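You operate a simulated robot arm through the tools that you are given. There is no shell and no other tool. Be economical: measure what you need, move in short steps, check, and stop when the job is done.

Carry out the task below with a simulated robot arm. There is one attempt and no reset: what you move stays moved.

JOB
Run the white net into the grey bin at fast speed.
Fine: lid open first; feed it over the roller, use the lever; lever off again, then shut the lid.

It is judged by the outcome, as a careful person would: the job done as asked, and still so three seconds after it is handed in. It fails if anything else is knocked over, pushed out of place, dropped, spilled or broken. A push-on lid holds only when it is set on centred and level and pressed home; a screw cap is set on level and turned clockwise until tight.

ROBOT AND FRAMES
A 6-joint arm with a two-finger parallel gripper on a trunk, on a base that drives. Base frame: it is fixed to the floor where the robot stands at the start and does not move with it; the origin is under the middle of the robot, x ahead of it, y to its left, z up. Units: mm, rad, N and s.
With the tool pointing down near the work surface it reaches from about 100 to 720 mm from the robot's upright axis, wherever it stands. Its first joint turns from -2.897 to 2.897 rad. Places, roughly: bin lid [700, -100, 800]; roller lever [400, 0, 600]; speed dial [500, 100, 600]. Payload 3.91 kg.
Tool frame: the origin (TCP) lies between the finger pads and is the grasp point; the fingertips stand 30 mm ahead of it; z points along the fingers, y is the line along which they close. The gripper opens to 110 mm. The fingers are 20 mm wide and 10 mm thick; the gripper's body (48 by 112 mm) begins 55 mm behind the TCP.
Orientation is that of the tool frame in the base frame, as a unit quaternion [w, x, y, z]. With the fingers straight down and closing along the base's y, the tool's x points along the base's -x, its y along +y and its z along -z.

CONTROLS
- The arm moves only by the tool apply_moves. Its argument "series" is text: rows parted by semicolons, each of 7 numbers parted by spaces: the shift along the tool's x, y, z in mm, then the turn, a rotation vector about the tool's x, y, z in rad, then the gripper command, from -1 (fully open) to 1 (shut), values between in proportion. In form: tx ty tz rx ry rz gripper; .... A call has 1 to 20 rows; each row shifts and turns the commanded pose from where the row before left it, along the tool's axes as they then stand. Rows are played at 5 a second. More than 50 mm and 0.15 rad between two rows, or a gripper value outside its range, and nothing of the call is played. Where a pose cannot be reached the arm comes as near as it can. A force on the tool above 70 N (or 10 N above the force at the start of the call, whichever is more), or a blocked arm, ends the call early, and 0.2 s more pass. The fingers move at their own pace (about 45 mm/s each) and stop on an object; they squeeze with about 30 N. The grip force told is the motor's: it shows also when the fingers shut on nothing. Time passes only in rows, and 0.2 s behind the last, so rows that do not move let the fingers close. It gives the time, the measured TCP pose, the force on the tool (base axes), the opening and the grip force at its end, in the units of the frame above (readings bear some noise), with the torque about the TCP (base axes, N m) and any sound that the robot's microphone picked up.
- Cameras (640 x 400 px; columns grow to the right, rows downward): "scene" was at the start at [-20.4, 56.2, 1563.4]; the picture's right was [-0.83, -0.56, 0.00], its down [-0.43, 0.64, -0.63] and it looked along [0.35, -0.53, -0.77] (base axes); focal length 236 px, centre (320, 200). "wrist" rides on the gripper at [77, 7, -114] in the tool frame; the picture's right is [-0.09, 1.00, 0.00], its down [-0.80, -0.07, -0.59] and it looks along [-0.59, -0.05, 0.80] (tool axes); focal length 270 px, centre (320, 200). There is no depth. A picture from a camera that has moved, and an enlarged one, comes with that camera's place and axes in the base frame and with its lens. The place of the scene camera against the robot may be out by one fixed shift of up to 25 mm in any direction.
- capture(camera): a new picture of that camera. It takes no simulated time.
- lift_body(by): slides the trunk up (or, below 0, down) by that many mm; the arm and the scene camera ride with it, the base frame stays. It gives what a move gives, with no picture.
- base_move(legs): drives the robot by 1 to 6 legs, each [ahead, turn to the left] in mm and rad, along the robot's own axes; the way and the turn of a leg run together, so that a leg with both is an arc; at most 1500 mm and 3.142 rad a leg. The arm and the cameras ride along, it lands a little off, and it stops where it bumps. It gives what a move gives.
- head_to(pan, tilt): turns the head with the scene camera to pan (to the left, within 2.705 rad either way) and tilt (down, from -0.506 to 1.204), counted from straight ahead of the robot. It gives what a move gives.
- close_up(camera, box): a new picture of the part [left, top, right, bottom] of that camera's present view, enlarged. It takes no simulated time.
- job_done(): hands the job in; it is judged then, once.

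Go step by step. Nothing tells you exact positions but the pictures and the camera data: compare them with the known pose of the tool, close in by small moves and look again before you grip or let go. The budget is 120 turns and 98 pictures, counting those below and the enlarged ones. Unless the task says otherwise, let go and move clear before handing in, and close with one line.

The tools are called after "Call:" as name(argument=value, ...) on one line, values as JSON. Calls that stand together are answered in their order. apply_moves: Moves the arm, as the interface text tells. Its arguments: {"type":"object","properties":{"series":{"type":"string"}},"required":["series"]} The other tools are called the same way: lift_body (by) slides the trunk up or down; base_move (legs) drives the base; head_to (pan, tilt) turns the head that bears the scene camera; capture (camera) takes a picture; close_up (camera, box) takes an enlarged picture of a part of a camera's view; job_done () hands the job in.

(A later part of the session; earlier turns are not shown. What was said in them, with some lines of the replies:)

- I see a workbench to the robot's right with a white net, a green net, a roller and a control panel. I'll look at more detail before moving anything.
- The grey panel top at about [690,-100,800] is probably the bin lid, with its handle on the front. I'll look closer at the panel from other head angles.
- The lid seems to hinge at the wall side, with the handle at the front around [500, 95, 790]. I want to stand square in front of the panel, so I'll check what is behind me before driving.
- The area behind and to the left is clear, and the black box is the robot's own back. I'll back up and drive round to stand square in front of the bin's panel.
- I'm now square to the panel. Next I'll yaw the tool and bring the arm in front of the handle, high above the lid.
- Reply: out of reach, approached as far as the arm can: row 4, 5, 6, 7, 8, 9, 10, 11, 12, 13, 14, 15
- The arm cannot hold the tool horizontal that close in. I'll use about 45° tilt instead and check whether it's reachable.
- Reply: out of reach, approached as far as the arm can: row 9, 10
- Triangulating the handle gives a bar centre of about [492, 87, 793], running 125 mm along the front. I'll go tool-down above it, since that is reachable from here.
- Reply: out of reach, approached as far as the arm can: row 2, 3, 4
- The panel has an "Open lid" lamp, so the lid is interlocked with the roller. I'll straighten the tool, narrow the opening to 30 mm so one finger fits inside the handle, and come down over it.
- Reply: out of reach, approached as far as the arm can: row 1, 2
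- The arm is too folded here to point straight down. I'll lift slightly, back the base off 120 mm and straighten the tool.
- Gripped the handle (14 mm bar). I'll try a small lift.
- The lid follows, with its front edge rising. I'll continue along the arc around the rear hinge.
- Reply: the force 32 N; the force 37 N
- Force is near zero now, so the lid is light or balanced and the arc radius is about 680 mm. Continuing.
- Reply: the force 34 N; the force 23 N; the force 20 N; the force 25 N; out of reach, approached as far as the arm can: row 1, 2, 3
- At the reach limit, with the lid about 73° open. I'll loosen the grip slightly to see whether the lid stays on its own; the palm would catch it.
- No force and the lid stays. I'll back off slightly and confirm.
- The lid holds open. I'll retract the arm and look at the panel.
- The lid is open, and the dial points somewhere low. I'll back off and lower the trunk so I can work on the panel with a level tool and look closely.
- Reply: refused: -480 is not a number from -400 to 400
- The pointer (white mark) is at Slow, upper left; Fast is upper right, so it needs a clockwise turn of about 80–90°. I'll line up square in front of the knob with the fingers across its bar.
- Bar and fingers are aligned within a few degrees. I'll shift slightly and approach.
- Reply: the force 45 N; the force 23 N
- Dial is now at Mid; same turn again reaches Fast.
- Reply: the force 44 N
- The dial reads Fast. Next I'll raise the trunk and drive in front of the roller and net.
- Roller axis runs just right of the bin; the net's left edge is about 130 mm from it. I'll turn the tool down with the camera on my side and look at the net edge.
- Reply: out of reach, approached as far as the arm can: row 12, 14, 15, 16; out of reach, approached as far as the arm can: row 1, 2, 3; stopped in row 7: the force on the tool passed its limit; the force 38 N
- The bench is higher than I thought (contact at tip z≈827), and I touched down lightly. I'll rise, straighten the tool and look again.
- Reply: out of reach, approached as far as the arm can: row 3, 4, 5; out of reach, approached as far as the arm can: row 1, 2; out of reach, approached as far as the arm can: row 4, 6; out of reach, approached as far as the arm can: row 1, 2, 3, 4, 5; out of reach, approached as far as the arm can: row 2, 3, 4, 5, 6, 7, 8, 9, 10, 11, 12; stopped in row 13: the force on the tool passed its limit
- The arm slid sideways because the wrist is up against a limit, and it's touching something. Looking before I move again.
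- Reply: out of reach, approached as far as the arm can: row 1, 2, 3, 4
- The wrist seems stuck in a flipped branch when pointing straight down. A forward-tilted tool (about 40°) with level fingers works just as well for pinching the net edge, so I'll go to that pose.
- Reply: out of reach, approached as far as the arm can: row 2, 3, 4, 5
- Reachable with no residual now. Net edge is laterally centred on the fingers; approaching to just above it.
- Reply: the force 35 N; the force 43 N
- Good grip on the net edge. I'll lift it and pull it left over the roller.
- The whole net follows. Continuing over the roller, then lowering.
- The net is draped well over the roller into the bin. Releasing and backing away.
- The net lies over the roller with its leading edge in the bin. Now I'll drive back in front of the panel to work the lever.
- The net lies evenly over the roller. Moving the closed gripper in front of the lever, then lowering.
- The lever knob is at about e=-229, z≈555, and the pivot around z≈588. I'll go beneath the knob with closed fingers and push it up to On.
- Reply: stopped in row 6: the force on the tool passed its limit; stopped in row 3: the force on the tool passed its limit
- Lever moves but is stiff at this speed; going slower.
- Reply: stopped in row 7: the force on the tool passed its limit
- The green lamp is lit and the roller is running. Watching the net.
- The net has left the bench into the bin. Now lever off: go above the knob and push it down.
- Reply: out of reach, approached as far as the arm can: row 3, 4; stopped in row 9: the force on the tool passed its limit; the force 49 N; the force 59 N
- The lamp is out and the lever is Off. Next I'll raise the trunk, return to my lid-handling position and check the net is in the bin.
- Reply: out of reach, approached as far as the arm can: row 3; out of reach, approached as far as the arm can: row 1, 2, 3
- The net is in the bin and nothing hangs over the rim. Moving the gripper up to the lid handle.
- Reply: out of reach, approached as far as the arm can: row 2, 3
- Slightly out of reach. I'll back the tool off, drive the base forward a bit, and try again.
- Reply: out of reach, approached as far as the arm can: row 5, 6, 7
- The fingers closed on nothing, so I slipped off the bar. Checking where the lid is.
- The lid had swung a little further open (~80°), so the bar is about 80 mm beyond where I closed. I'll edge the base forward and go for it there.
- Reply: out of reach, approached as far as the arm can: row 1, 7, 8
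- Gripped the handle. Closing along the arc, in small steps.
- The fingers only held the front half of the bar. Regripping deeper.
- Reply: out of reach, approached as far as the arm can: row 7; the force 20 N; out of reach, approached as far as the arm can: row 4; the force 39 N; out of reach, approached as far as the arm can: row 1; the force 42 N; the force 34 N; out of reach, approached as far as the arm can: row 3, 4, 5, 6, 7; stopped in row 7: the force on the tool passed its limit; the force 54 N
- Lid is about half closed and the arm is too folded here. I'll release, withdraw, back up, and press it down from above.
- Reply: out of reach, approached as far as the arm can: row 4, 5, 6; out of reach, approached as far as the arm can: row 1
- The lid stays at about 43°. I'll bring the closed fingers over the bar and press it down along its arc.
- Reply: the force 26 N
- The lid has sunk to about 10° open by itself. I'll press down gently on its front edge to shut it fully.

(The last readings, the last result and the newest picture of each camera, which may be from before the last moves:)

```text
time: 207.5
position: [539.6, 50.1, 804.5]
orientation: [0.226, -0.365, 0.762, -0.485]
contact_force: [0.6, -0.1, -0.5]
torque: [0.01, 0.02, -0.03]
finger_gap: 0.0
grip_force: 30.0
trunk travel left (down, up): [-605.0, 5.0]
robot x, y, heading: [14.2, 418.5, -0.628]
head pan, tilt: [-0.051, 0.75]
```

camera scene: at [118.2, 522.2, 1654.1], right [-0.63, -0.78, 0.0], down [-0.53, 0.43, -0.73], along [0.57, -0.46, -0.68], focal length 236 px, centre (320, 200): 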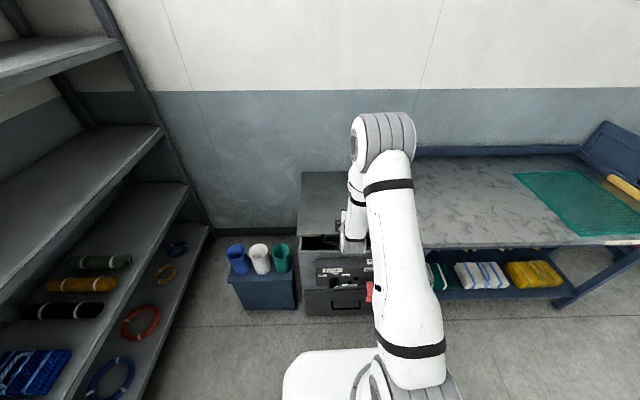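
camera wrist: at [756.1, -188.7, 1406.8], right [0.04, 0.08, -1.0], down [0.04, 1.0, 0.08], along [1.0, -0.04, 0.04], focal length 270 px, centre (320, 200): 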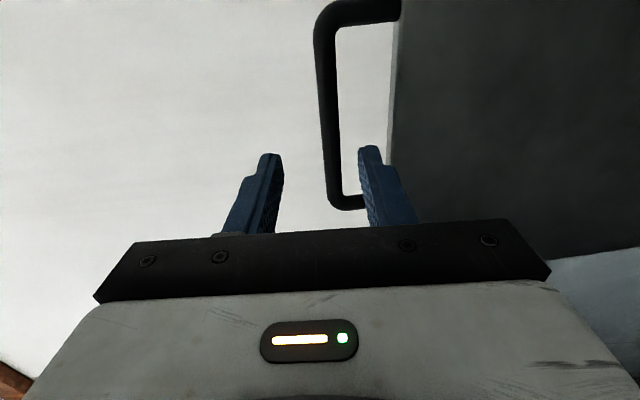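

Call:
apply_moves(series="0 3.5 1.6 0 0 0 1;0 3.5 1.6 0 0 0 1;0 3.5 1.6 0 0 0 1;0 3.5 1.6 0 0 0 1;0 3 1.4 0 0 0 1;0 3 1.4 0 0 0 1;0 3 1.4 0 0 0 1;0 3 1.4 0 0 0 1;0 0 0 0 0 0 1")

```text
time: 209.2
position: [539.8, 51.2, 789.4]
orientation: [0.23, -0.361, 0.758, -0.493]
contact_force: [-22.9, 13.9, 46.5]
torque: [3.43, 2.58, 0.85]
finger_gap: 0.1
grip_force: 29.8
trunk travel left (down, up): [-605.0, 5.0]
robot x, y, heading: [12.4, 419.4, -0.631]
head pan, tilt: [-0.051, 0.75]
stopped in row 8: the force on the tool passed its limit (the readings are from after the stop); the commanded pose is now the measured one
```

Firm contact at lid-closed height (tip z≈767). Withdrawing and taking a final look.

Call:
apply_moves(series="0 -20 -9 0 0 0 1;0 -35 -16 0 0 0 1;0 -35 -16 0 0 0 1;0 -35 -16 0 0 0 1;0 -35 -16 0 0 0 1;0 0 0 0 0 0 1")

Call:
base_move(legs=[[-250, 0]])

Call:
close_up(camera="scene", box=[240, 90, 480, 310])

```text
time: 210.6
position: [540.7, 47.8, 959.0]
orientation: [0.228, -0.361, 0.76, -0.49]
contact_force: [0.6, 0.4, 0.4]
torque: [0.01, 0.03, -0.01]
finger_gap: 0.2
grip_force: 30.6
trunk travel left (down, up): [-605.0, 5.0]
robot x, y, heading: [13.4, 418.9, -0.633]
head pan, tilt: [-0.051, 0.75]
```

```text
time: 212.4
position: [337.7, 195.6, 960.3]
orientation: [0.228, -0.361, 0.76, -0.49]
contact_force: [-0.5, 0.9, -0.3]
torque: [0.0, -0.04, -0.01]
finger_gap: 0.0
grip_force: 30.0
trunk travel left (down, up): [-605.0, 5.0]
robot x, y, heading: [-191.4, 567.8, -0.629]
head pan, tilt: [-0.051, 0.75]
```

```text
1.82 times, centred on (360, 200) of scene
camera zoom: at [-85.8, 670.8, 1654.1], right [-0.63, -0.78, 0.0], down [-0.53, 0.43, -0.73], along [0.57, -0.46, -0.68], focal length 429 px, centre (247, 200)
```

zoom: 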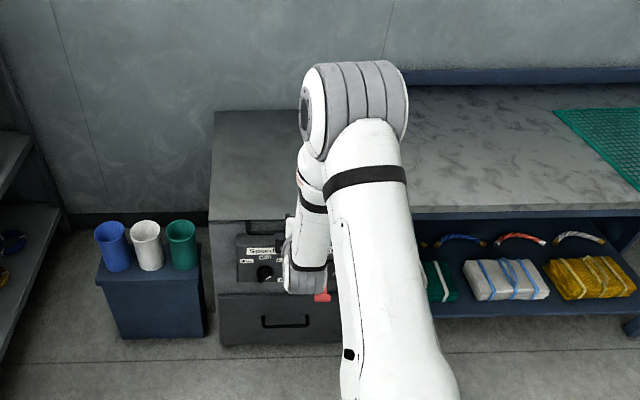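

The lid is flat and shut, the lever hangs in Off, the net is off the bench, and nothing else has moved. I'm handing the job in.

Call:
job_done()

```text
The job is handed in.
```

The white net was run over the roller into the grey bin at Fast, the lever is back at Off, and the lid is shut.
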